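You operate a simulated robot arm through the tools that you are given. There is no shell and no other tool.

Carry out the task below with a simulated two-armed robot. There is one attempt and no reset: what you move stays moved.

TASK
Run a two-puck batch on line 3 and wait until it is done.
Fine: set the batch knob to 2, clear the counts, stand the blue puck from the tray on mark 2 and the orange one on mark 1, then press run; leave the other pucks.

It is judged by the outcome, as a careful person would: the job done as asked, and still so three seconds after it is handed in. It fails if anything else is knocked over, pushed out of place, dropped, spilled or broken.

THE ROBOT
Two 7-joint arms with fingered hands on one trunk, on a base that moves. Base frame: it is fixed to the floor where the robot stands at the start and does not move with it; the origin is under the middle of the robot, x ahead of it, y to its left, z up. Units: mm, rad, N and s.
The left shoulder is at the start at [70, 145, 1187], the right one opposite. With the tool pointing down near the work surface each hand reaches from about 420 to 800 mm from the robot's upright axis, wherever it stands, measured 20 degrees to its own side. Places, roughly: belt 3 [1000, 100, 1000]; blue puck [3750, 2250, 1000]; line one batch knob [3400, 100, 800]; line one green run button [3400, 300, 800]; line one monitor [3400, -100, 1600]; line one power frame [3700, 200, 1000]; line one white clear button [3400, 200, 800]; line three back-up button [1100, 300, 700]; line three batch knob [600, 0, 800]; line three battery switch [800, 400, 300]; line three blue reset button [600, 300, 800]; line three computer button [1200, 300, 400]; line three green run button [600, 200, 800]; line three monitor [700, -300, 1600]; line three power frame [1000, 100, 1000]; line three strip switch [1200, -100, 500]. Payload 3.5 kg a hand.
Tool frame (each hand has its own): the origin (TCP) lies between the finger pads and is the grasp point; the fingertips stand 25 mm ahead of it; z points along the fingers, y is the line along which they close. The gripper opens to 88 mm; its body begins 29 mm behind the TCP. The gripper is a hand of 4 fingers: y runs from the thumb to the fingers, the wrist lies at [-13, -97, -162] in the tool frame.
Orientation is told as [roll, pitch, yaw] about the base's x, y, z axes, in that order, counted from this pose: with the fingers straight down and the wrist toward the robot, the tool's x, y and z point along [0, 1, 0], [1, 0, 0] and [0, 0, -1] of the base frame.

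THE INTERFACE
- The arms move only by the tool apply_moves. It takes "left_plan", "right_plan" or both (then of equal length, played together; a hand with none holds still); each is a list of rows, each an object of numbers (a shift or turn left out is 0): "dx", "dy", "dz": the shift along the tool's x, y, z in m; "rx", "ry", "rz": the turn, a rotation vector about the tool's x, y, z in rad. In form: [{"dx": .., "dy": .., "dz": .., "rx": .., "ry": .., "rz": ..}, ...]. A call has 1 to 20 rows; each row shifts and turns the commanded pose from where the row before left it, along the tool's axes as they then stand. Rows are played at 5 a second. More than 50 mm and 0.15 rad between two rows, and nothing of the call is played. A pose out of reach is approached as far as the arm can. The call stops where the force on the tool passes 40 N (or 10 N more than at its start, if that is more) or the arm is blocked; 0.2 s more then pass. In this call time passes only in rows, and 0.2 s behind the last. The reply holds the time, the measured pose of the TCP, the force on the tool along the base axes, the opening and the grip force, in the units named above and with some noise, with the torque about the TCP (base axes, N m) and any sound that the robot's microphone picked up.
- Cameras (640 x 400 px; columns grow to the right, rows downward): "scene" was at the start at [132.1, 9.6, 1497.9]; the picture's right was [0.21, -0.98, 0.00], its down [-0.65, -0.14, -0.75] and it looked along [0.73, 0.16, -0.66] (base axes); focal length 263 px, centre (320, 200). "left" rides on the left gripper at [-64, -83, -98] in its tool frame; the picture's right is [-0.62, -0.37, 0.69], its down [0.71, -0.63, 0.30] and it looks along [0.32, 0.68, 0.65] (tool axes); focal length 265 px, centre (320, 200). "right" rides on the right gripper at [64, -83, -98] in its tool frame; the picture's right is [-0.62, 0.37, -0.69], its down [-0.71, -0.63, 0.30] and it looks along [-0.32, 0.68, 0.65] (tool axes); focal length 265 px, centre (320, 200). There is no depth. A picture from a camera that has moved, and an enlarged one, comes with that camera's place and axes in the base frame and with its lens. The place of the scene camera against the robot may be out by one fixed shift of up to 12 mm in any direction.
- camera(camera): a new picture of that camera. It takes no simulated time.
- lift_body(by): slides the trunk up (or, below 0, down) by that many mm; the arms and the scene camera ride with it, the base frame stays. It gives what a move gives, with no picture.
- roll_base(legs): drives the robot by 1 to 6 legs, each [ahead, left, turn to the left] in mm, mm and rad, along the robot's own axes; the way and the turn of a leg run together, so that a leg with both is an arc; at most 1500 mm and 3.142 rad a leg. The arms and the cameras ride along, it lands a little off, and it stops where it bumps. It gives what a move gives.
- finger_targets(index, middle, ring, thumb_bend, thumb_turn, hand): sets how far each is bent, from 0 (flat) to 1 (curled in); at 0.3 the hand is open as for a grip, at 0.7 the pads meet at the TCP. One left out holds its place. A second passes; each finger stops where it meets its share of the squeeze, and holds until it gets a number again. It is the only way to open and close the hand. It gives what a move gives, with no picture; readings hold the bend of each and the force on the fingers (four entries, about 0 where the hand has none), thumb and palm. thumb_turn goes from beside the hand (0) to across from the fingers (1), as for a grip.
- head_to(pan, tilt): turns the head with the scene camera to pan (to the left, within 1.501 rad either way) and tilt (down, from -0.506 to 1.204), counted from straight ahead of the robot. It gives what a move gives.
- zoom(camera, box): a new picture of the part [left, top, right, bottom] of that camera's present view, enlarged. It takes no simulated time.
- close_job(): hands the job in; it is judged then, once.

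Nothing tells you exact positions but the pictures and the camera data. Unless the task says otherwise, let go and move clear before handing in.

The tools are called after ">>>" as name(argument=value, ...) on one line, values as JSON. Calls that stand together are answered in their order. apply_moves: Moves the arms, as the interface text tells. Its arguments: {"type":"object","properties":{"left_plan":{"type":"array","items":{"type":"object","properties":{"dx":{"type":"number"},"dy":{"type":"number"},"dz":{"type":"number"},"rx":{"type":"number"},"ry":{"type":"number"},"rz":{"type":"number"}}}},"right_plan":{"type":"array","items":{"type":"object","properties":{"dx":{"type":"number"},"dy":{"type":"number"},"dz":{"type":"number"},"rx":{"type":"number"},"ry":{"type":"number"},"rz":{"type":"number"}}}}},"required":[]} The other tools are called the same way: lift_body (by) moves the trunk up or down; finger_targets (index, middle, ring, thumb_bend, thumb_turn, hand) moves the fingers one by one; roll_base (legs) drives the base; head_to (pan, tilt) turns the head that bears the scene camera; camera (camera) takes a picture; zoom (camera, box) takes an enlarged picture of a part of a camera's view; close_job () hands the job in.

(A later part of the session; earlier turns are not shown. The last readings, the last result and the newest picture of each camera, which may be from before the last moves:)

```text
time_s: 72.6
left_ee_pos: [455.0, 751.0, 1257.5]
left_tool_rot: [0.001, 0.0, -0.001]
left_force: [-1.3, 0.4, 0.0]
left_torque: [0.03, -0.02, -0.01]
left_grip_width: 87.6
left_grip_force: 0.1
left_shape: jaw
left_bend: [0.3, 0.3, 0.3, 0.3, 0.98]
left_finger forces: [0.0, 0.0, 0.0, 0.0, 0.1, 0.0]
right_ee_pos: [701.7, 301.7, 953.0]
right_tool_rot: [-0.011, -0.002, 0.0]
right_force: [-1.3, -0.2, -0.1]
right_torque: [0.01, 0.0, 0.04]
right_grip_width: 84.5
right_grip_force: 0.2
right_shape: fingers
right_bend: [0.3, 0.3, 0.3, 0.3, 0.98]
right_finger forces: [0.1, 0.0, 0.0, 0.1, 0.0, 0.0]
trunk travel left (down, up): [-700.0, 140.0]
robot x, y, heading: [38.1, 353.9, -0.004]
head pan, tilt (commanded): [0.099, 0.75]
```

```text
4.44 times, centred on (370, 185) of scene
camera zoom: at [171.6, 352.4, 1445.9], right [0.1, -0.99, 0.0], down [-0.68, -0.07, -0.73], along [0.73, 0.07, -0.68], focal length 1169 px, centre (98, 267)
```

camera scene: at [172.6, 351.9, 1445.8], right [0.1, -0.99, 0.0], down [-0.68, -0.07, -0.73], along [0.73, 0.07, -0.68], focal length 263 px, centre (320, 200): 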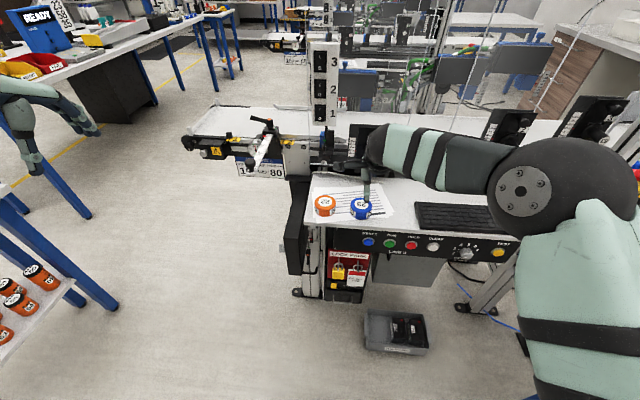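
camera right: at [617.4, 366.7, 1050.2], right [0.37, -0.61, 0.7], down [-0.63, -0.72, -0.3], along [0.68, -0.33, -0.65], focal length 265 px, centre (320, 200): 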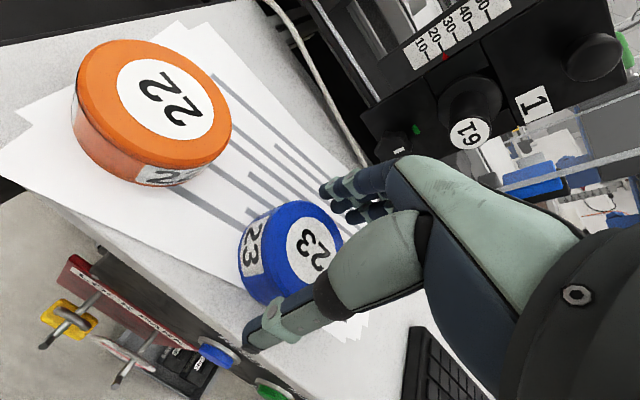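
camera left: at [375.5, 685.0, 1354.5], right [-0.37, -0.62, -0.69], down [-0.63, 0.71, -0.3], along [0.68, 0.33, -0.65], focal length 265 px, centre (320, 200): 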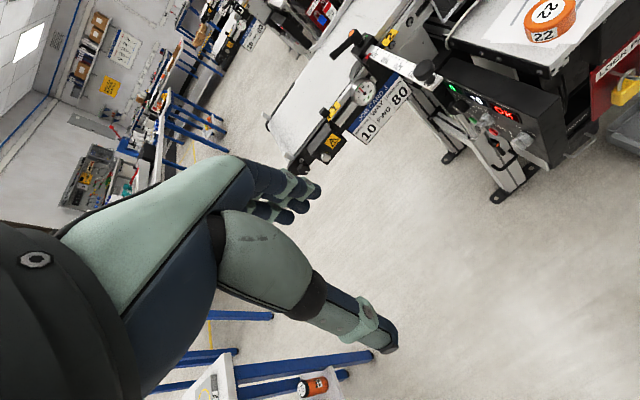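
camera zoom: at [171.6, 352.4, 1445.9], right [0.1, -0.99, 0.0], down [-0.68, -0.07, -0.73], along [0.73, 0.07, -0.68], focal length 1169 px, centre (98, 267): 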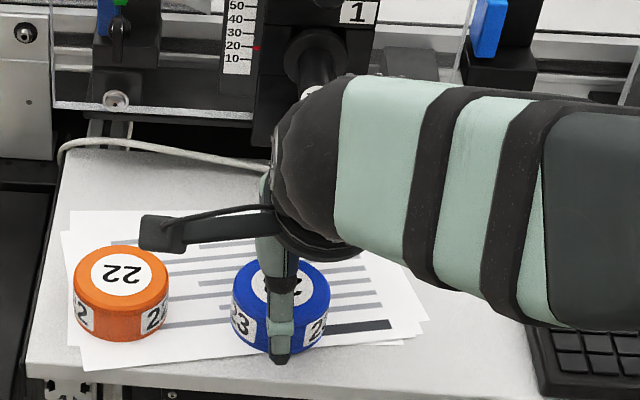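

The thumb and fingers straddle the blue puck well. I'll go down 11 mm more and close.

>>> apply_moves(right_plan=[{"dz": 0.006}, {"dz": 0.005}])

>>> finger_targets(hand="right", index=0.5, middle=0.5, ring=0.5, thumb_bend=0.5)

>>> camera(camera="right")

>>> zoom(camera="scene", box=[300, 140, 440, 230])

```text
time_s: 73.2
left_ee_pos: [457.7, 750.2, 1257.4]
left_tool_rot: [-0.001, 0.001, -0.001]
left_force: [0.8, 0.4, -0.2]
left_torque: [0.02, -0.01, -0.01]
left_grip_width: 87.6
left_grip_force: 0.0
left_shape: jaw
left_bend: [0.3, 0.3, 0.3, 0.3, 0.98]
left_finger forces: [0.0, 0.0, 0.0, 0.0, 0.1, 0.1]
right_ee_pos: [702.0, 301.1, 941.6]
right_tool_rot: [-0.011, -0.001, 0.001]
right_force: [-0.1, 0.5, -0.1]
right_torque: [0.04, 0.02, -0.02]
right_grip_width: 84.5
right_grip_force: 0.1
right_shape: fingers
right_bend: [0.3, 0.3, 0.3, 0.3, 0.98]
right_finger forces: [0.1, 0.0, 0.0, 0.1, 0.0, 0.0]
trunk travel left (down, up): [-700.0, 140.0]
robot x, y, heading: [41.5, 353.6, 0.006]
head pan, tilt (commanded): [0.099, 0.75]
```

```text
time_s: 74.2
left_ee_pos: [456.7, 750.0, 1256.7]
left_tool_rot: [0.0, -0.001, 0.0]
left_force: [-0.4, -0.8, -0.1]
left_torque: [0.03, -0.02, 0.01]
left_grip_width: 87.7
left_grip_force: 0.1
left_shape: jaw
left_bend: [0.3, 0.3, 0.3, 0.3, 0.98]
left_finger forces: [0.0, 0.1, 0.0, 0.0, 0.0, 0.0]
right_ee_pos: [702.1, 299.8, 943.3]
right_tool_rot: [-0.011, -0.002, 0.0]
right_force: [0.2, 0.8, 0.6]
right_torque: [-0.01, -0.07, 0.0]
right_grip_width: 56.5
right_grip_force: 8.1
right_shape: fingers
right_bend: [0.44, 0.46, 0.5, 0.44, 0.99]
right_finger forces: [5.7, 2.7, 0.0, 0.0, 8.0, 0.0]
trunk travel left (down, up): [-700.0, 140.0]
robot x, y, heading: [36.6, 350.9, 0.005]
head pan, tilt (commanded): [0.099, 0.75]
```

```text
taken
camera right: at [616.8, 366.2, 1039.6], right [0.37, -0.61, 0.7], down [-0.63, -0.72, -0.3], along [0.68, -0.33, -0.65], focal length 265 px, centre (320, 200)
```

right: 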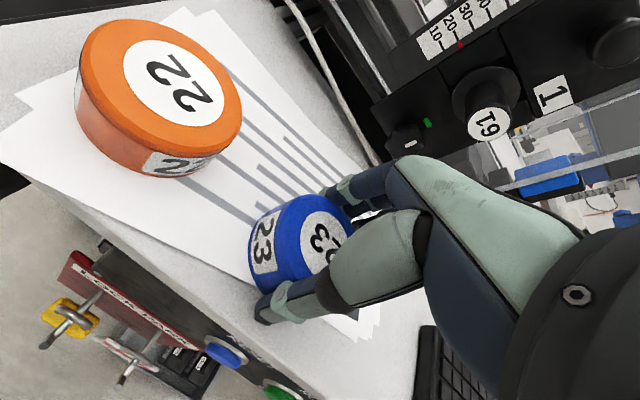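

```text
4.44 times, centred on (370, 185) of scene
camera zoom: at [171.6, 352.1, 1445.9], right [0.1, -0.99, 0.0], down [-0.68, -0.07, -0.73], along [0.73, 0.07, -0.68], focal length 1169 px, centre (98, 267)
```

zoom: 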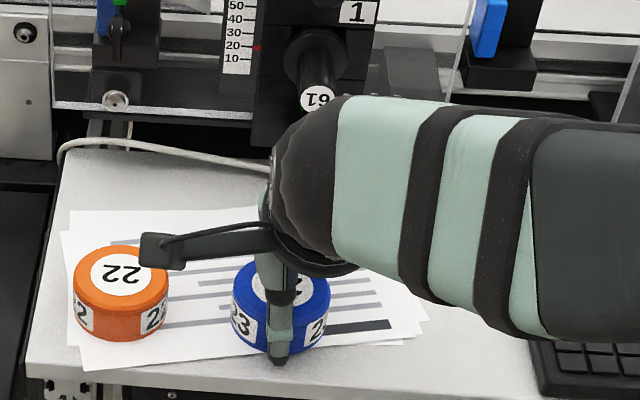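

Index, middle and thumb hold the blue puck. I'll firm up the grip and lift it gently.

>>> finger_targets(hand="right", index=0.65, middle=0.65, ring=0.5, thumb_bend=0.65)

>>> apply_moves(right_plan=[{"dz": -0.01}, {"dz": -0.02}, {"dz": -0.03}])

>>> camera(camera="right")

>>> zoom(camera="scene", box=[300, 140, 440, 230])

```text
time_s: 75.2
left_ee_pos: [457.4, 750.4, 1257.8]
left_tool_rot: [-0.001, 0.0, 0.0]
left_force: [-0.1, 0.9, -0.2]
left_torque: [0.0, -0.04, -0.02]
left_grip_width: 87.5
left_grip_force: 0.0
left_shape: jaw
left_bend: [0.3, 0.3, 0.3, 0.3, 0.98]
left_finger forces: [0.0, 0.0, 0.0, 0.0, 0.0, 0.0]
right_ee_pos: [701.6, 300.9, 941.4]
right_tool_rot: [-0.011, -0.001, 0.0]
right_force: [1.4, 0.2, 3.0]
right_torque: [-0.02, -0.1, 0.0]
right_grip_width: 52.8
right_grip_force: 22.5
right_shape: fingers
right_bend: [0.46, 0.51, 0.5, 0.47, 1.0]
right_finger forces: [13.6, 9.2, 0.1, 0.1, 22.2, 0.0]
trunk travel left (down, up): [-700.0, 140.0]
robot x, y, heading: [36.8, 350.1, 0.004]
head pan, tilt (commanded): [0.099, 0.75]
```

```text
time_s: 76.0
left_ee_pos: [456.2, 750.7, 1257.1]
left_tool_rot: [0.002, 0.0, 0.001]
left_force: [-0.3, 0.2, 0.3]
left_torque: [0.01, -0.03, -0.02]
left_grip_width: 87.8
left_grip_force: 0.1
left_shape: jaw
left_bend: [0.3, 0.3, 0.3, 0.3, 0.98]
left_finger forces: [0.0, 0.0, 0.1, 0.1, 0.0, 0.1]
right_ee_pos: [701.6, 301.7, 1003.5]
right_tool_rot: [-0.011, -0.001, 0.002]
right_force: [-0.6, 0.7, -1.3]
right_torque: [-0.02, -0.02, 0.0]
right_grip_width: 53.2
right_grip_force: 22.8
right_shape: fingers
right_bend: [0.46, 0.51, 0.5, 0.47, 1.0]
right_finger forces: [13.2, 8.6, 0.0, 0.0, 22.1, 0.0]
trunk travel left (down, up): [-700.0, 140.0]
robot x, y, heading: [38.0, 353.8, 0.002]
head pan, tilt (commanded): [0.099, 0.75]
```

```text
taken
camera right: at [616.9, 367.3, 1101.7], right [0.37, -0.61, 0.7], down [-0.63, -0.72, -0.3], along [0.68, -0.33, -0.65], focal length 265 px, centre (320, 200)
```

right: 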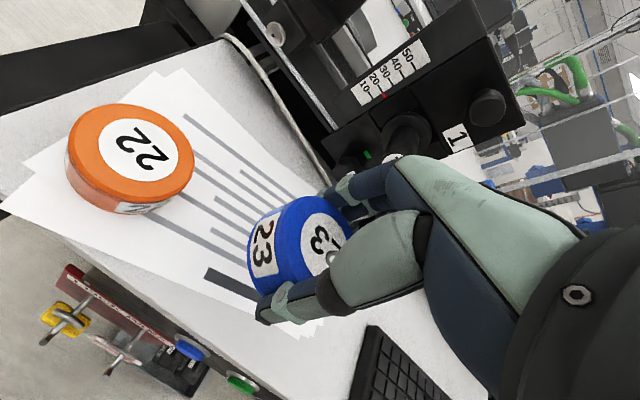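

```text
4.44 times, centred on (370, 185) of scene
camera zoom: at [170.6, 352.2, 1445.9], right [0.1, -0.99, 0.0], down [-0.68, -0.07, -0.73], along [0.73, 0.07, -0.68], focal length 1169 px, centre (98, 267)
```

zoom: 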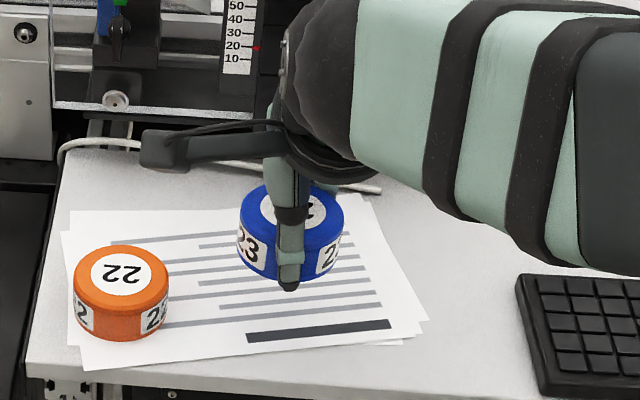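

The blue puck is lifted and steady. I'll raise the right hand and pull it back and to the right, then bring the left hand over the orange puck.

>>> apply_moves(right_plan=[{"dz": -0.04}, {"dz": -0.04}, {"dz": -0.04, "dy": -0.03}, {"dx": -0.04, "dy": -0.03}, {"dx": -0.04, "dy": -0.03}, {"dx": -0.04, "dy": -0.02}, {"dx": -0.03}])

>>> apply_moves(left_plan=[{"dy": 0.04, "dx": -0.05}, {"dy": 0.04, "dx": -0.05}, {"dy": 0.04, "dx": -0.05}, {"dy": 0.04, "dx": -0.05}, {"dy": 0.04, "dx": -0.05}, {"dy": 0.04, "dx": -0.05}, {"dx": -0.05}, {"dz": 0.04}, {"dz": 0.04}, {"dz": 0.04}, {"dz": 0.04}])

>>> camera(camera="left")

>>> camera(camera="scene")

```text
time_s: 77.6
left_ee_pos: [457.2, 749.9, 1258.7]
left_tool_rot: [0.001, 0.001, 0.001]
left_force: [0.3, 0.1, 1.1]
left_torque: [0.03, 0.02, 0.0]
left_grip_width: 87.7
left_grip_force: 0.0
left_shape: jaw
left_bend: [0.3, 0.3, 0.3, 0.3, 0.98]
left_finger forces: [0.1, 0.0, 0.0, 0.0, 0.1, 0.0]
right_ee_pos: [590.3, 150.5, 1122.3]
right_tool_rot: [-0.011, 0.001, 0.001]
right_force: [-0.6, -0.7, 0.0]
right_torque: [0.03, -0.02, 0.0]
right_grip_width: 52.8
right_grip_force: 21.0
right_shape: fingers
right_bend: [0.46, 0.51, 0.5, 0.48, 1.0]
right_finger forces: [12.8, 8.5, 0.0, 0.0, 21.5, 0.1]
trunk travel left (down, up): [-700.0, 140.0]
robot x, y, heading: [35.6, 356.5, 0.005]
head pan, tilt (commanded): [0.099, 0.75]
```

```text
refused: row 1 steps farther than a row can; nothing moved
```

```text
taken
camera left: at [375.3, 683.3, 1355.1], right [-0.37, -0.62, -0.69], down [-0.63, 0.71, -0.3], along [0.68, 0.33, -0.65], focal length 265 px, centre (320, 200)
```

left: 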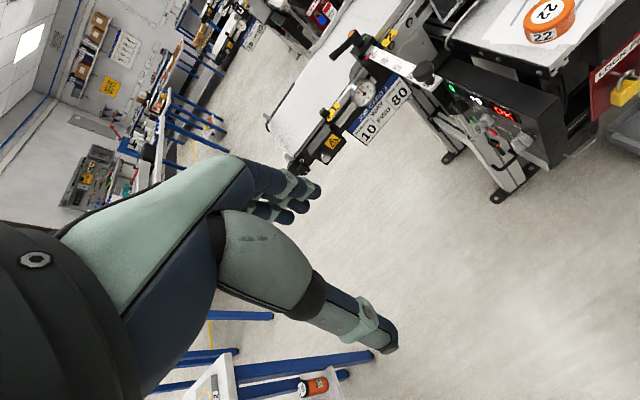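

```text
taken
camera scene: at [172.4, 350.3, 1445.8], right [0.1, -0.99, 0.0], down [-0.68, -0.07, -0.73], along [0.73, 0.08, -0.68], focal length 263 px, centre (320, 200)
```

scene: 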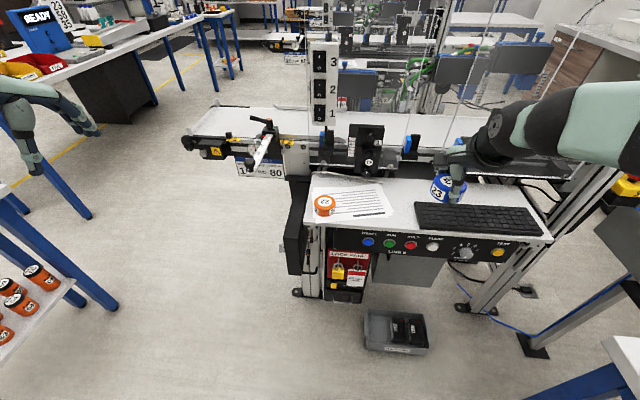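

The row steps were too long; I'll move the left hand in smaller steps.

>>> apply_moves(left_plan=[{"dx": -0.0385, "dy": 0.0268}, {"dx": -0.0385, "dy": 0.0268}, {"dx": -0.0385, "dy": 0.0268}, {"dx": -0.0385, "dy": 0.0268}, {"dx": -0.0385, "dy": 0.0268}, {"dx": -0.0385, "dy": 0.0268}, {"dx": -0.0385, "dy": 0.0268}, {"dx": -0.0385, "dy": 0.0268}, {"dx": -0.0385, "dy": 0.0268}, {"dz": 0.048}, {"dz": 0.048}, {"dz": 0.048}, {"dz": 0.048}])

>>> camera(camera="left")

>>> camera(camera="scene")

```text
time_s: 80.4
left_ee_pos: [699.9, 403.2, 1064.4]
left_tool_rot: [-0.001, -0.001, 0.0]
left_force: [0.3, 0.3, 0.8]
left_torque: [0.02, -0.01, 0.01]
left_grip_width: 87.5
left_grip_force: 0.0
left_shape: jaw
left_bend: [0.3, 0.3, 0.3, 0.3, 0.98]
left_finger forces: [0.0, 0.0, 0.0, 0.0, 0.1, 0.0]
right_ee_pos: [591.6, 152.2, 1123.7]
right_tool_rot: [-0.01, 0.0, 0.0]
right_force: [0.1, -0.7, -1.5]
right_torque: [0.03, -0.02, -0.03]
right_grip_width: 53.0
right_grip_force: 21.3
right_shape: fingers
right_bend: [0.46, 0.51, 0.5, 0.48, 1.0]
right_finger forces: [12.8, 8.5, 0.1, 0.1, 21.4, 0.0]
trunk travel left (down, up): [-700.0, 140.0]
robot x, y, heading: [41.2, 350.1, -0.003]
head pan, tilt (commanded): [0.099, 0.75]
```

```text
taken
camera left: at [618.2, 337.3, 1162.0], right [-0.37, -0.62, -0.69], down [-0.63, 0.71, -0.3], along [0.68, 0.32, -0.65], focal length 265 px, centre (320, 200)
```

left: 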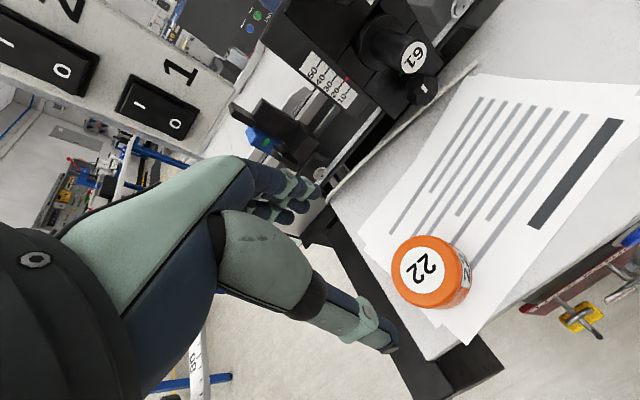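

```text
taken
camera scene: at [172.2, 352.0, 1445.9], right [0.1, -0.99, 0.0], down [-0.68, -0.07, -0.73], along [0.73, 0.07, -0.68], focal length 263 px, centre (320, 200)
```

scene: 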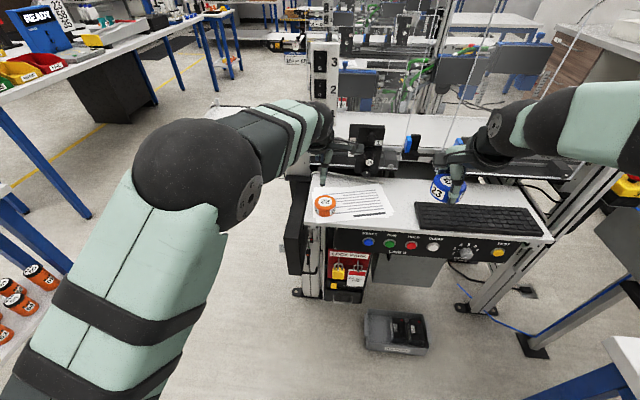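

The orange puck is nearly centred under the left hand. I'll correct a few mm and descend.

>>> apply_moves(left_plan=[{"dx": -0.005, "dy": 0.002}, {"dz": 0.04}, {"dz": 0.04}, {"dz": 0.03}])

>>> camera(camera="left")

>>> zoom(camera="scene", box=[270, 140, 410, 230])

```text
time_s: 81.4
left_ee_pos: [702.5, 399.4, 955.7]
left_tool_rot: [0.0, 0.002, 0.0]
left_force: [-0.3, 0.4, -0.7]
left_torque: [0.03, 0.02, -0.05]
left_grip_width: 87.8
left_grip_force: 0.1
left_shape: jaw
left_bend: [0.3, 0.3, 0.3, 0.3, 0.98]
left_finger forces: [0.0, 0.0, 0.1, 0.0, 0.0, 0.0]
right_ee_pos: [591.6, 153.1, 1123.6]
right_tool_rot: [-0.009, -0.001, 0.001]
right_force: [-0.4, 0.4, -1.9]
right_torque: [0.02, 0.0, -0.03]
right_grip_width: 52.6
right_grip_force: 21.8
right_shape: fingers
right_bend: [0.46, 0.51, 0.5, 0.48, 1.0]
right_finger forces: [12.8, 8.5, 0.1, 0.0, 21.4, 0.0]
trunk travel left (down, up): [-700.0, 140.0]
robot x, y, heading: [38.3, 349.2, -0.001]
head pan, tilt (commanded): [0.099, 0.75]
```

```text
taken
camera left: at [620.0, 334.3, 1052.5], right [-0.37, -0.62, -0.69], down [-0.63, 0.71, -0.3], along [0.68, 0.33, -0.65], focal length 265 px, centre (320, 200)
```

left: 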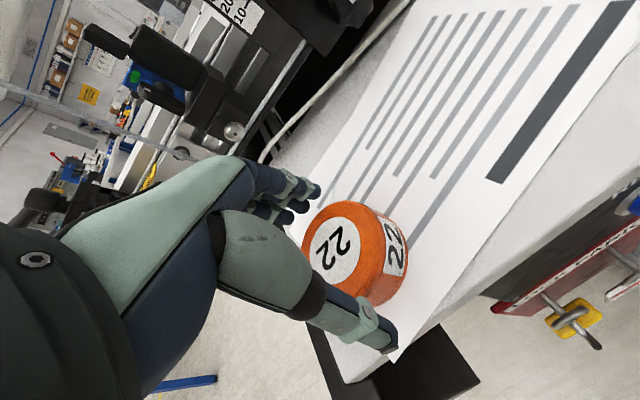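

```text
4.44 times, centred on (340, 185) of scene
camera zoom: at [172.6, 351.8, 1445.8], right [0.1, -0.99, 0.0], down [-0.68, -0.07, -0.73], along [0.73, 0.07, -0.68], focal length 1169 px, centre (231, 267)
```

zoom: 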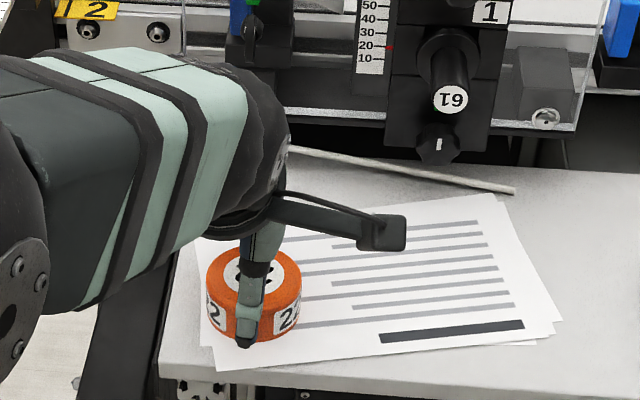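

Centred. I'll lower to gripping height and close the left hand on the orange puck.

>>> apply_moves(left_plan=[{"dz": 0.007}, {"dz": 0.006}])

>>> finger_targets(hand="left", index=0.65, middle=0.65, ring=0.5, thumb_bend=0.65)

>>> apply_moves(left_plan=[{"dz": -0.01}, {"dz": -0.02}, {"dz": -0.03}])

>>> camera(camera="left")

>>> zoom(camera="scene", box=[270, 140, 410, 230])

```text
time_s: 82.0
left_ee_pos: [700.9, 399.5, 940.5]
left_tool_rot: [0.0, 0.002, -0.001]
left_force: [0.5, 0.1, -0.2]
left_torque: [-0.02, 0.0, 0.02]
left_grip_width: 87.8
left_grip_force: 0.0
left_shape: jaw
left_bend: [0.3, 0.3, 0.3, 0.3, 0.98]
left_finger forces: [0.1, 0.1, 0.0, 0.0, 0.0, 0.0]
right_ee_pos: [591.5, 153.3, 1123.6]
right_tool_rot: [-0.01, -0.001, 0.0]
right_force: [-0.6, 0.9, -1.8]
right_torque: [0.02, -0.01, 0.01]
right_grip_width: 52.9
right_grip_force: 21.5
right_shape: fingers
right_bend: [0.46, 0.51, 0.5, 0.48, 1.0]
right_finger forces: [12.9, 8.5, 0.1, 0.0, 21.5, 0.0]
trunk travel left (down, up): [-700.0, 140.0]
robot x, y, heading: [40.0, 351.7, 0.001]
head pan, tilt (commanded): [0.099, 0.75]
```

```text
time_s: 83.0
left_ee_pos: [701.7, 399.6, 943.3]
left_tool_rot: [0.001, 0.001, 0.002]
left_force: [1.5, -0.4, 2.2]
left_torque: [0.03, -0.11, -0.01]
left_grip_width: 53.2
left_grip_force: 21.8
left_shape: fingers
left_bend: [0.45, 0.52, 0.5, 0.48, 0.96]
left_finger forces: [13.6, 8.1, 0.0, 0.0, 21.7, 0.0]
right_ee_pos: [590.4, 151.8, 1123.4]
right_tool_rot: [-0.011, -0.001, -0.001]
right_force: [-0.5, 0.9, -1.0]
right_torque: [-0.03, 0.0, 0.02]
right_grip_width: 52.8
right_grip_force: 21.2
right_shape: fingers
right_bend: [0.46, 0.51, 0.5, 0.48, 1.0]
right_finger forces: [12.8, 8.5, 0.0, 0.0, 21.4, 0.1]
trunk travel left (down, up): [-700.0, 140.0]
robot x, y, heading: [36.3, 349.3, 0.0]
head pan, tilt (commanded): [0.099, 0.75]
```

```text
time_s: 83.8
left_ee_pos: [699.9, 399.6, 1000.7]
left_tool_rot: [-0.001, 0.001, -0.002]
left_force: [-0.9, 0.8, -1.1]
left_torque: [0.0, 0.02, -0.01]
left_grip_width: 53.9
left_grip_force: 21.0
left_shape: fingers
left_bend: [0.45, 0.52, 0.5, 0.48, 0.96]
left_finger forces: [13.0, 7.6, 0.0, 0.0, 21.8, 0.0]
right_ee_pos: [589.1, 151.8, 1123.6]
right_tool_rot: [-0.011, -0.002, -0.001]
right_force: [-0.2, -0.4, -1.4]
right_torque: [-0.01, -0.02, -0.01]
right_grip_width: 52.9
right_grip_force: 21.2
right_shape: fingers
right_bend: [0.46, 0.51, 0.5, 0.48, 1.0]
right_finger forces: [12.7, 8.5, 0.0, 0.1, 21.4, 0.0]
trunk travel left (down, up): [-700.0, 140.0]
robot x, y, heading: [40.3, 353.1, 0.0]
head pan, tilt (commanded): [0.099, 0.75]
```

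```text
taken
camera left: at [618.0, 333.6, 1098.7], right [-0.37, -0.62, -0.69], down [-0.63, 0.71, -0.3], along [0.68, 0.33, -0.65], focal length 265 px, centre (320, 200)
```

left: 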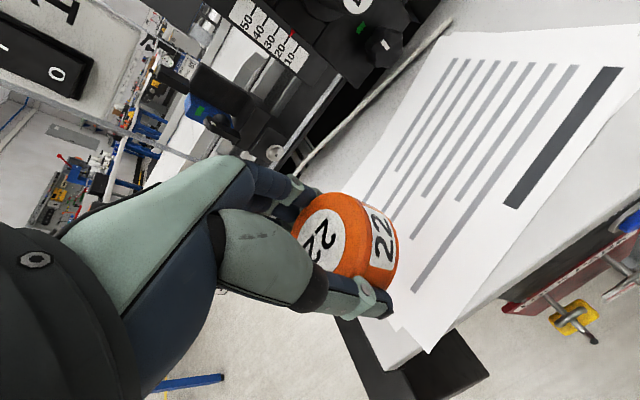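

```text
4.44 times, centred on (340, 185) of scene
camera zoom: at [171.0, 351.8, 1445.9], right [0.1, -0.99, 0.0], down [-0.68, -0.07, -0.73], along [0.73, 0.07, -0.68], focal length 1169 px, centre (231, 267)
```

zoom: 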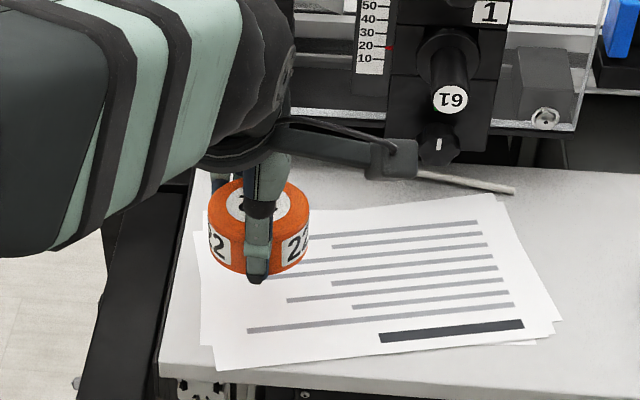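

Both pucks are held. I'll raise and draw both hands in, then look at the floor and the belt's left end before driving there.

>>> apply_moves(left_plan=[{"dz": -0.04}, {"dz": -0.04}, {"dz": -0.04}, {"dy": -0.04, "dx": 0.02}, {"dy": -0.04, "dx": 0.02}, {"dy": -0.04, "dx": 0.02}, {"dy": -0.04, "dx": 0.02}, {"dy": -0.02, "dx": 0.02}], right_plan=[{"dy": -0.03}, {"dy": -0.03}, {"dy": -0.03}, {"dy": -0.03}, {"dy": 0}, {"dy": 0}, {"dy": 0}, {"dy": 0}])

>>> head_to(pan=0.5, tilt=0.75)

>>> camera(camera="scene")

>>> head_to(pan=0.3, tilt=1.2)

>>> camera(camera="scene")

```text
time_s: 85.6
left_ee_pos: [520.2, 501.7, 1123.6]
left_tool_rot: [0.0, -0.001, 0.001]
left_force: [-0.2, 0.5, -1.0]
left_torque: [-0.03, -0.01, 0.02]
left_grip_width: 53.1
left_grip_force: 20.9
left_shape: fingers
left_bend: [0.45, 0.52, 0.5, 0.48, 0.96]
left_finger forces: [12.6, 7.8, 0.1, 0.1, 21.2, 0.1]
right_ee_pos: [471.5, 156.3, 1123.7]
right_tool_rot: [-0.014, 0.0, -0.002]
right_force: [0.5, -0.4, -0.7]
right_torque: [-0.05, -0.01, 0.0]
right_grip_width: 52.7
right_grip_force: 21.3
right_shape: fingers
right_bend: [0.46, 0.51, 0.5, 0.48, 1.0]
right_finger forces: [12.8, 8.4, 0.0, 0.0, 21.3, 0.0]
trunk travel left (down, up): [-700.0, 140.0]
robot x, y, heading: [37.4, 354.6, 0.0]
head pan, tilt (commanded): [0.099, 0.75]
```

```text
time_s: 86.5
left_ee_pos: [521.2, 498.0, 1124.7]
left_tool_rot: [0.001, 0.001, 0.0]
left_force: [-0.5, -0.6, -0.6]
left_torque: [0.02, -0.03, -0.01]
left_grip_width: 53.2
left_grip_force: 20.7
left_shape: fingers
left_bend: [0.45, 0.52, 0.5, 0.48, 0.96]
left_finger forces: [12.6, 7.8, 0.0, 0.1, 21.1, 0.1]
right_ee_pos: [471.4, 152.6, 1123.2]
right_tool_rot: [-0.01, -0.001, 0.0]
right_force: [-0.5, -0.5, -0.9]
right_torque: [-0.01, 0.0, -0.01]
right_grip_width: 52.7
right_grip_force: 20.7
right_shape: fingers
right_bend: [0.46, 0.51, 0.5, 0.48, 1.0]
right_finger forces: [12.7, 8.6, 0.1, 0.0, 21.3, 0.1]
trunk travel left (down, up): [-700.0, 140.0]
robot x, y, heading: [39.2, 351.8, -0.001]
head pan, tilt (commanded): [0.499, 0.75]
```

```text
taken
camera scene: at [161.9, 382.4, 1445.9], right [0.48, -0.88, 0.0], down [-0.6, -0.33, -0.73], along [0.64, 0.35, -0.68], focal length 263 px, centre (320, 200)
```

scene: 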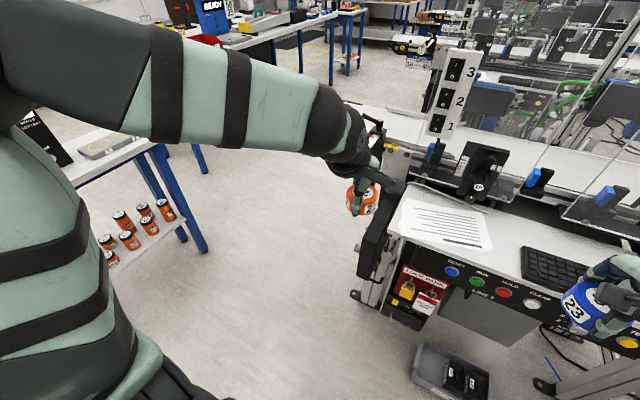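

```text
time_s: 87.4
left_ee_pos: [519.2, 498.8, 1124.5]
left_tool_rot: [0.0, 0.0, 0.0]
left_force: [0.0, -1.2, -0.2]
left_torque: [0.01, 0.0, -0.01]
left_grip_width: 53.0
left_grip_force: 20.7
left_shape: fingers
left_bend: [0.45, 0.52, 0.5, 0.48, 0.96]
left_finger forces: [12.7, 7.8, 0.0, 0.0, 21.1, 0.1]
right_ee_pos: [471.7, 154.1, 1123.3]
right_tool_rot: [-0.011, -0.004, -0.001]
right_force: [-0.1, 0.2, -1.5]
right_torque: [0.02, -0.02, 0.0]
right_grip_width: 52.7
right_grip_force: 20.8
right_shape: fingers
right_bend: [0.46, 0.51, 0.5, 0.48, 1.0]
right_finger forces: [12.7, 8.6, 0.0, 0.0, 21.3, 0.0]
trunk travel left (down, up): [-700.0, 140.0]
robot x, y, heading: [39.5, 349.6, 0.001]
head pan, tilt (commanded): [0.3, 1.201]
```

```text
taken
camera scene: at [142.8, 360.3, 1414.2], right [0.3, -0.95, 0.0], down [-0.89, -0.28, -0.36], along [0.35, 0.11, -0.93], focal length 263 px, centre (320, 200)
```

scene: 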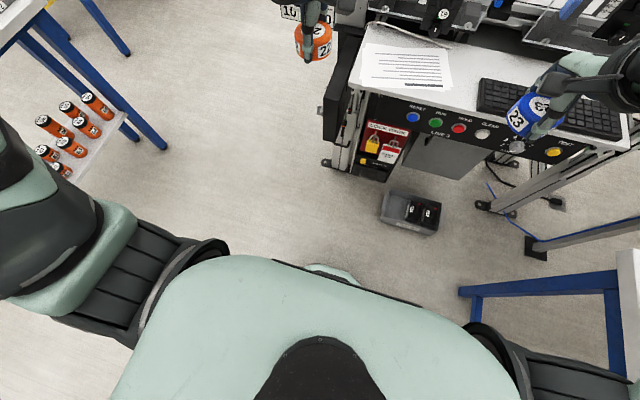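

The belt is actually at about z 1000 with its front rail at x≈905; mark 2 is near y≈540 and mark 1 near y≈721, with the guide clamp between them. I'll raise the trunk 100 mm, tuck the right hand in a little, then drive left and forward.

>>> lift_body(by=100)

>>> apply_moves(right_plan=[{"dx": 0.03, "dy": -0.02}, {"dx": 0.03, "dy": -0.02}, {"dx": 0.02, "dy": -0.01}])

>>> roll_base(legs=[[0, 290, 0], [240, 0, 0]])

>>> head_to(pan=0.1, tilt=0.7)

>>> camera(camera="scene")

>>> camera(camera="left")

>>> camera(camera="right")

```text
time_s: 88.7
left_ee_pos: [519.8, 498.5, 1223.8]
left_tool_rot: [0.001, 0.002, 0.0]
left_force: [0.1, 0.1, -1.1]
left_torque: [0.0, 0.0, 0.03]
left_grip_width: 53.3
left_grip_force: 21.0
left_shape: fingers
left_bend: [0.45, 0.52, 0.5, 0.48, 0.96]
left_finger forces: [12.6, 7.7, 0.0, 0.1, 20.9, 0.0]
right_ee_pos: [470.9, 153.2, 1222.1]
right_tool_rot: [-0.011, 0.001, -0.001]
right_force: [0.5, -1.9, -0.4]
right_torque: [-0.01, 0.04, 0.0]
right_grip_width: 52.8
right_grip_force: 21.6
right_shape: fingers
right_bend: [0.46, 0.51, 0.5, 0.48, 1.0]
right_finger forces: [12.7, 8.5, 0.0, 0.1, 21.3, 0.1]
trunk travel left (down, up): [-800.0, 40.0]
robot x, y, heading: [37.3, 353.9, 0.003]
head pan, tilt (commanded): [0.3, 1.201]
```

```text
time_s: 89.5
left_ee_pos: [519.7, 500.0, 1224.1]
left_tool_rot: [0.001, -0.001, 0.001]
left_force: [0.4, 0.6, -0.6]
left_torque: [0.01, 0.0, 0.03]
left_grip_width: 53.1
left_grip_force: 20.9
left_shape: fingers
left_bend: [0.45, 0.52, 0.5, 0.48, 0.96]
left_finger forces: [12.6, 7.7, 0.0, 0.0, 21.0, 0.1]
right_ee_pos: [421.4, 233.1, 1223.1]
right_tool_rot: [-0.01, -0.001, -0.002]
right_force: [-0.2, 0.5, -1.2]
right_torque: [-0.01, 0.0, -0.02]
right_grip_width: 52.8
right_grip_force: 21.3
right_shape: fingers
right_bend: [0.46, 0.51, 0.5, 0.48, 1.0]
right_finger forces: [12.7, 8.5, 0.1, 0.1, 21.2, 0.0]
trunk travel left (down, up): [-800.0, 40.0]
robot x, y, heading: [40.8, 353.0, 0.002]
head pan, tilt (commanded): [0.3, 1.201]
```

```text
time_s: 92.8
left_ee_pos: [750.9, 788.2, 1225.3]
left_tool_rot: [0.0, -0.002, 0.004]
left_force: [-0.6, -0.2, 0.0]
left_torque: [0.0, -0.04, -0.01]
left_grip_width: 53.1
left_grip_force: 20.8
left_shape: fingers
left_bend: [0.45, 0.52, 0.5, 0.48, 0.96]
left_finger forces: [12.8, 7.7, 0.0, 0.0, 21.1, 0.1]
right_ee_pos: [652.5, 522.7, 1224.4]
right_tool_rot: [-0.011, -0.004, 0.001]
right_force: [-0.3, -0.1, -0.4]
right_torque: [0.03, -0.01, -0.01]
right_grip_width: 52.9
right_grip_force: 21.2
right_shape: fingers
right_bend: [0.46, 0.51, 0.5, 0.48, 1.0]
right_finger forces: [12.7, 8.6, 0.0, 0.0, 21.3, 0.0]
trunk travel left (down, up): [-800.0, 40.0]
robot x, y, heading: [271.9, 639.8, 0.007]
head pan, tilt (commanded): [0.3, 1.201]
```

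```text
time_s: 93.8
left_ee_pos: [754.2, 789.0, 1225.5]
left_tool_rot: [0.0, 0.001, 0.004]
left_force: [-0.2, 0.3, -2.1]
left_torque: [-0.01, -0.03, -0.02]
left_grip_width: 53.0
left_grip_force: 20.8
left_shape: fingers
left_bend: [0.45, 0.52, 0.5, 0.48, 0.96]
left_finger forces: [12.8, 7.7, 0.0, 0.0, 21.0, 0.0]
right_ee_pos: [657.0, 521.1, 1223.2]
right_tool_rot: [-0.011, -0.001, 0.002]
right_force: [0.7, 0.2, -0.6]
right_torque: [0.01, 0.0, 0.0]
right_grip_width: 52.5
right_grip_force: 21.4
right_shape: fingers
right_bend: [0.46, 0.51, 0.5, 0.48, 1.0]
right_finger forces: [12.7, 8.4, 0.0, 0.1, 21.4, 0.1]
trunk travel left (down, up): [-800.0, 40.0]
robot x, y, heading: [273.4, 638.0, 0.006]
head pan, tilt (commanded): [0.099, 0.7]
```

```text
taken
camera scene: at [408.1, 640.6, 1550.0], right [0.1, -0.99, 0.0], down [-0.64, -0.07, -0.76], along [0.76, 0.08, -0.65], focal length 263 px, centre (320, 200)
```

scene: 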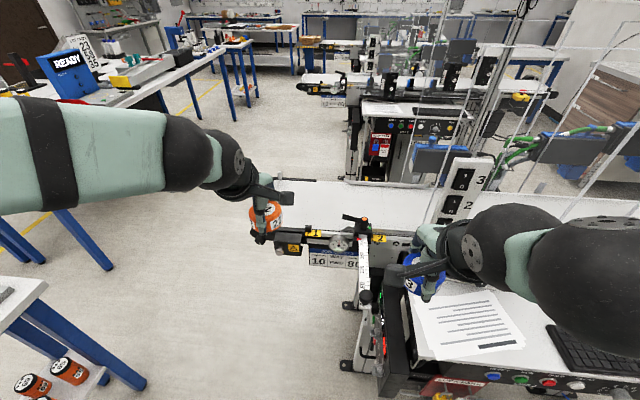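

```text
taken
camera left: at [671.6, 722.3, 1321.1], right [-0.37, -0.62, -0.69], down [-0.63, 0.71, -0.3], along [0.68, 0.33, -0.65], focal length 265 px, centre (320, 200)
```

left: 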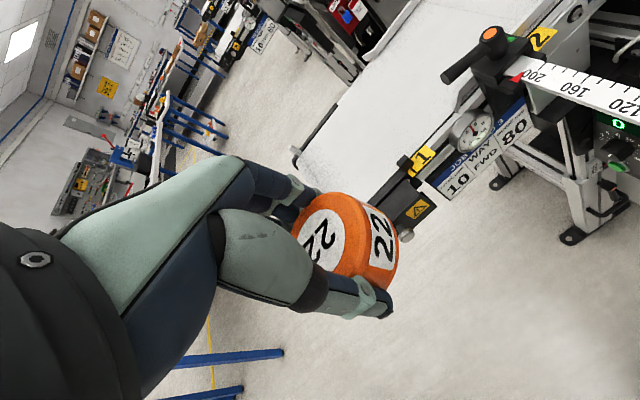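

```text
taken
camera right: at [571.4, 586.8, 1320.6], right [0.37, -0.61, 0.7], down [-0.63, -0.72, -0.3], along [0.69, -0.33, -0.65], focal length 265 px, centre (320, 200)
```

right: 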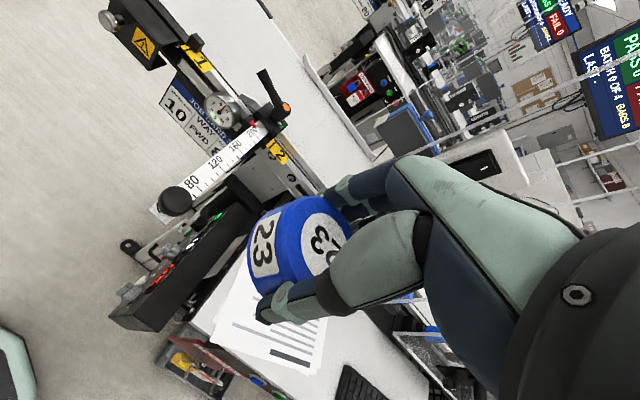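

Marks by triangulation: 1 at about (901, 717) and 2 at about (898, 540), belt roughly x 915–1150. Before choosing an approach to mark 2 I want to see the clear screen and the tower beside it.

>>> zoom(camera="right", box=[160, 20, 420, 200])

>>> zoom(camera="scene", box=[330, 130, 530, 260])

>>> zoom(camera="left", box=[400, 0, 640, 150])

```text
2.22 times, centred on (290, 110) of right
camera zoom: at [571.4, 586.8, 1320.6], right [0.37, -0.61, 0.7], down [-0.63, -0.72, -0.3], along [0.69, -0.33, -0.65], focal length 590 px, centre (387, 400)
```

zoom: 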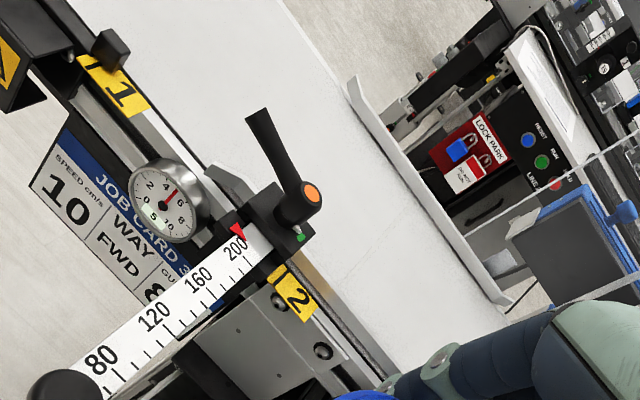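

```text
3.08 times, centred on (430, 195) of scene
camera zoom: at [408.1, 640.6, 1550.0], right [0.1, -0.99, 0.0], down [-0.64, -0.07, -0.76], along [0.76, 0.08, -0.65], focal length 809 px, centre (-18, 215)
```

zoom: 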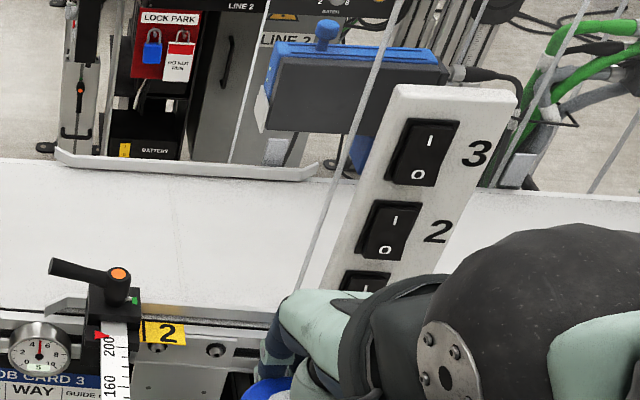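

```text
2.67 times, centred on (520, 75) of left
camera zoom: at [671.6, 722.3, 1321.1], right [-0.37, -0.62, -0.69], down [-0.63, 0.71, -0.3], along [0.68, 0.33, -0.65], focal length 708 px, centre (-213, 533)
```

zoom: 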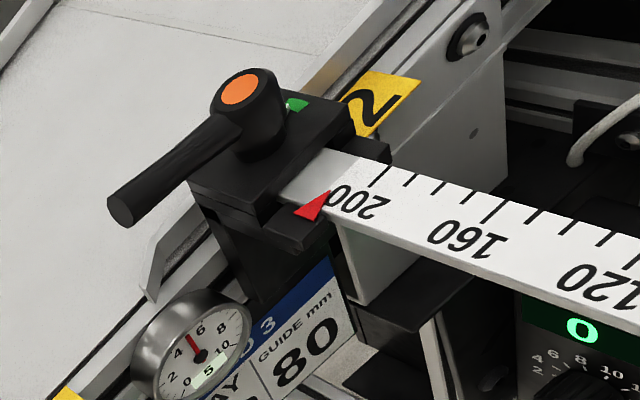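

The clear screens start at about y≈455 with the front sheet near x≈885, so I'll approach mark 2 from the left with the robot turned slightly right. I'll drive a bit left, forward, and turn −0.25 rad.

>>> roll_base(legs=[[0, 122, 0], [0, 0, -0.25], [105, 25, 0]])

>>> head_to(pan=0.1, tilt=0.75)

>>> camera(camera="scene")

>>> camera(camera="left")

>>> camera(camera="right")

```text
time_s: 96.7
left_ee_pos: [879.9, 786.7, 1225.6]
left_tool_rot: [0.001, -0.006, -0.247]
left_force: [-0.1, -1.0, -0.5]
left_torque: [0.02, -0.02, -0.01]
left_grip_width: 53.3
left_grip_force: 20.3
left_shape: fingers
left_bend: [0.45, 0.52, 0.5, 0.48, 0.96]
left_finger forces: [12.8, 7.7, 0.0, 0.0, 21.0, 0.0]
right_ee_pos: [719.3, 552.7, 1224.0]
right_tool_rot: [-0.011, -0.006, -0.25]
right_force: [0.3, -0.5, -0.3]
right_torque: [0.0, -0.02, 0.03]
right_grip_width: 52.6
right_grip_force: 21.0
right_shape: fingers
right_bend: [0.46, 0.51, 0.5, 0.48, 1.0]
right_finger forces: [12.6, 8.5, 0.0, 0.1, 21.2, 0.0]
trunk travel left (down, up): [-800.0, 40.0]
robot x, y, heading: [379.3, 760.5, -0.245]
head pan, tilt (commanded): [0.099, 0.7]
```

```text
time_s: 97.3
left_ee_pos: [882.2, 786.3, 1225.3]
left_tool_rot: [0.0, -0.003, -0.247]
left_force: [0.7, -0.5, -1.1]
left_torque: [0.02, 0.0, -0.01]
left_grip_width: 52.9
left_grip_force: 20.3
left_shape: fingers
left_bend: [0.45, 0.52, 0.5, 0.48, 0.96]
left_finger forces: [12.7, 7.8, 0.0, 0.0, 20.9, 0.0]
right_ee_pos: [721.1, 553.4, 1223.7]
right_tool_rot: [-0.01, -0.003, -0.248]
right_force: [-0.2, 0.0, -0.6]
right_torque: [0.02, -0.02, 0.03]
right_grip_width: 52.5
right_grip_force: 21.5
right_shape: fingers
right_bend: [0.46, 0.51, 0.5, 0.48, 1.0]
right_finger forces: [12.6, 8.6, 0.0, 0.1, 21.3, 0.1]
trunk travel left (down, up): [-800.0, 40.0]
robot x, y, heading: [379.4, 762.7, -0.25]
head pan, tilt (commanded): [0.099, 0.75]
```

```text
taken
camera scene: at [510.6, 729.5, 1546.0], right [-0.15, -0.99, 0.0], down [-0.67, 0.1, -0.73], along [0.72, -0.11, -0.68], focal length 263 px, centre (320, 200)
```

scene: 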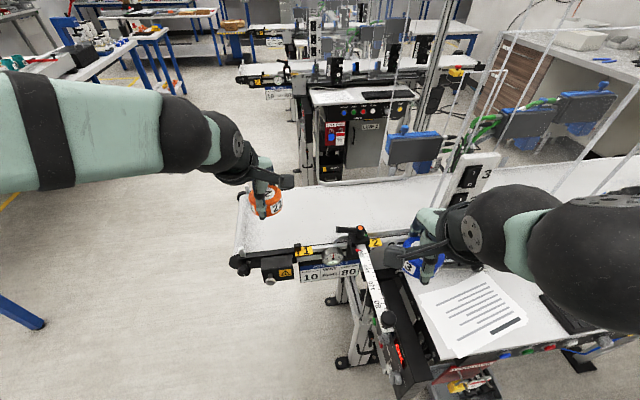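

```text
taken
camera left: at [786.6, 743.2, 1321.9], right [-0.51, -0.51, -0.69], down [-0.43, 0.85, -0.3], along [0.74, 0.15, -0.65], focal length 265 px, centre (320, 200)
```

left: 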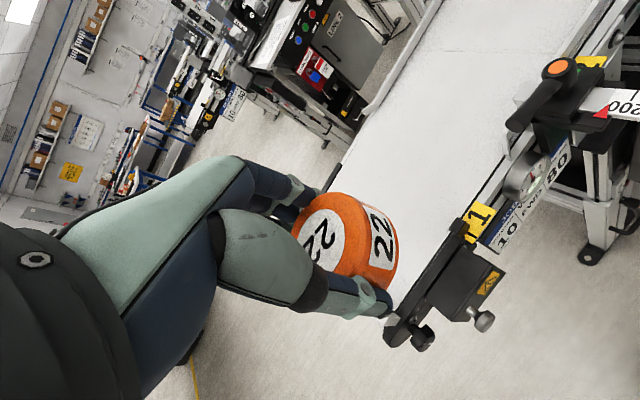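

```text
taken
camera right: at [655.7, 636.6, 1321.1], right [0.2, -0.68, 0.7], down [-0.79, -0.54, -0.3], along [0.58, -0.49, -0.65], focal length 265 px, centre (320, 200)
```

right: 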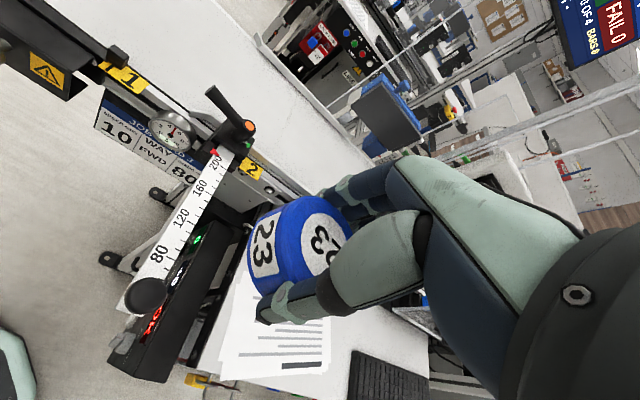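

Mark 1 is at y≈715 and the belt spans x≈914–1148 (centre ≈1031). I'll move the left hand with the orange puck above the belt's centre at mark 1 and lower part-way.

>>> apply_moves(left_plan=[{"dx": -0.008, "dy": 0.0405}, {"dx": -0.008, "dy": 0.0405}, {"dx": -0.008, "dy": 0.0405}, {"dx": -0.0084, "dy": 0.0404}, {"dz": 0.04}, {"dz": 0.04}, {"dz": 0.04}, {"dz": 0.03}])

>>> camera(camera="left")

>>> camera(camera="scene")

>>> camera(camera="right")

```text
time_s: 99.1
left_ee_pos: [1032.5, 715.4, 1073.3]
left_tool_rot: [0.0, 0.001, -0.248]
left_force: [0.2, 0.3, -1.0]
left_torque: [0.0, -0.01, -0.01]
left_grip_width: 52.7
left_grip_force: 20.6
left_shape: fingers
left_bend: [0.45, 0.53, 0.5, 0.48, 0.96]
left_finger forces: [12.4, 7.7, 0.0, 0.0, 20.4, 0.0]
right_ee_pos: [724.8, 553.3, 1222.3]
right_tool_rot: [-0.01, -0.002, -0.247]
right_force: [-0.7, 0.6, -0.3]
right_torque: [-0.01, 0.02, 0.02]
right_grip_width: 52.7
right_grip_force: 21.2
right_shape: fingers
right_bend: [0.46, 0.51, 0.5, 0.48, 1.0]
right_finger forces: [12.5, 8.5, 0.1, 0.1, 21.2, 0.0]
trunk travel left (down, up): [-800.0, 40.0]
robot x, y, heading: [384.0, 761.5, -0.247]
head pan, tilt (commanded): [0.099, 0.75]
```

```text
taken
camera left: at [937.2, 672.2, 1171.0], right [-0.51, -0.51, -0.69], down [-0.43, 0.85, -0.3], along [0.74, 0.15, -0.65], focal length 265 px, centre (320, 200)
```

left: 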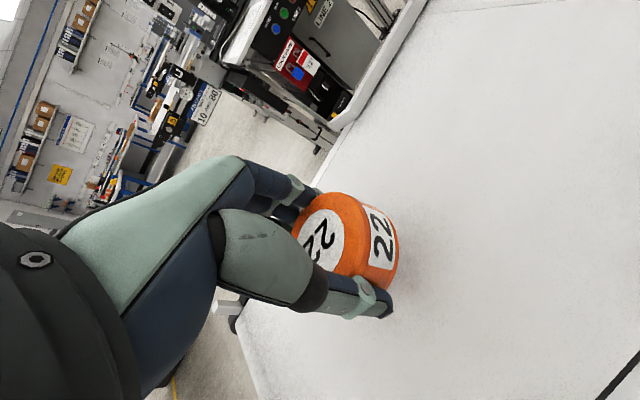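

```text
taken
camera scene: at [513.1, 729.4, 1545.8], right [-0.15, -0.99, 0.0], down [-0.68, 0.1, -0.73], along [0.72, -0.11, -0.68], focal length 263 px, centre (320, 200)
```

scene: 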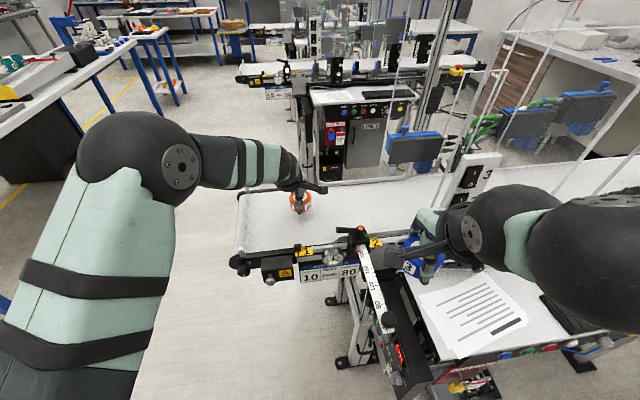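

```text
taken
camera right: at [657.9, 636.6, 1320.6], right [0.21, -0.68, 0.7], down [-0.79, -0.54, -0.3], along [0.58, -0.49, -0.65], focal length 265 px, centre (320, 200)
```

right: 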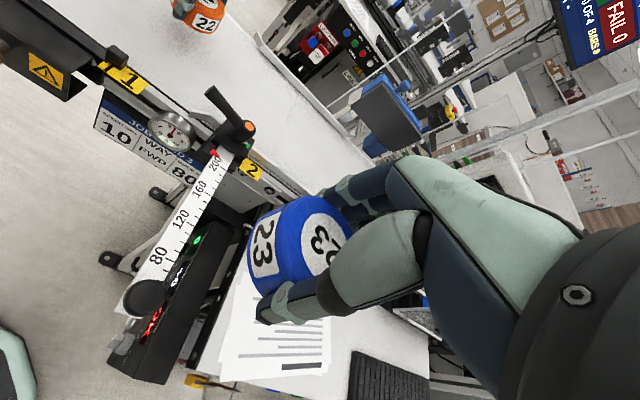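

>>> zoom(camera="scene", box=[220, 160, 420, 285])

>>> apply_moves(left_plan=[{"dz": 0.012}, {"dz": 0.006}])

>>> zoom(camera="scene", box=[260, 170, 340, 220])

```text
3.20 times, centred on (320, 222) of scene
camera zoom: at [513.1, 729.4, 1545.8], right [-0.15, -0.99, 0.0], down [-0.68, 0.1, -0.73], along [0.72, -0.11, -0.68], focal length 842 px, centre (320, 128)
```

zoom: 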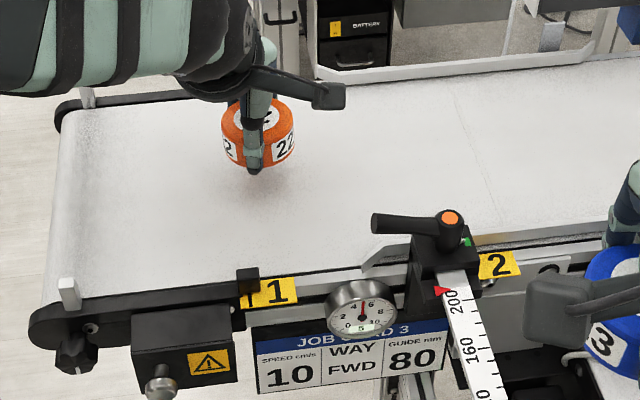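

```text
time_s: 99.7
left_ee_pos: [1033.0, 715.6, 1056.0]
left_tool_rot: [0.0, 0.0, -0.248]
left_force: [0.0, 0.2, -0.8]
left_torque: [-0.01, -0.02, 0.0]
left_grip_width: 52.7
left_grip_force: 19.8
left_shape: fingers
left_bend: [0.45, 0.53, 0.5, 0.48, 0.96]
left_finger forces: [12.5, 7.7, 0.0, 0.0, 20.5, 0.0]
right_ee_pos: [723.2, 554.1, 1222.2]
right_tool_rot: [-0.009, -0.002, -0.247]
right_force: [0.7, -1.3, -0.7]
right_torque: [-0.03, 0.0, -0.02]
right_grip_width: 52.6
right_grip_force: 21.1
right_shape: fingers
right_bend: [0.46, 0.51, 0.5, 0.48, 1.0]
right_finger forces: [12.6, 8.5, 0.0, 0.0, 21.2, 0.0]
trunk travel left (down, up): [-800.0, 40.0]
robot x, y, heading: [380.1, 762.0, -0.24]
head pan, tilt (commanded): [0.099, 0.75]
```

```text
8.00 times, centred on (300, 195) of scene
camera zoom: at [512.8, 729.5, 1545.8], right [-0.15, -0.99, 0.0], down [-0.68, 0.1, -0.73], along [0.72, -0.11, -0.68], focal length 2104 px, centre (480, 240)
```

zoom: 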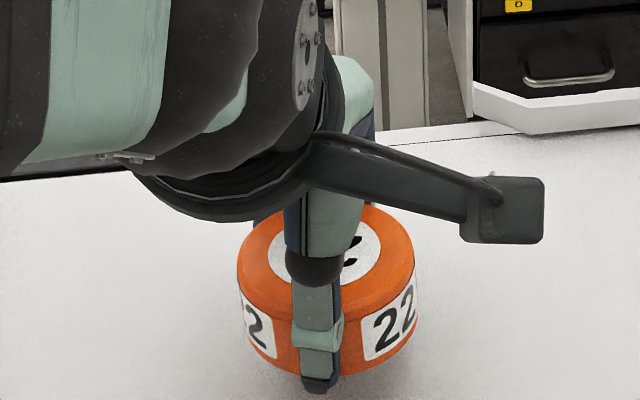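

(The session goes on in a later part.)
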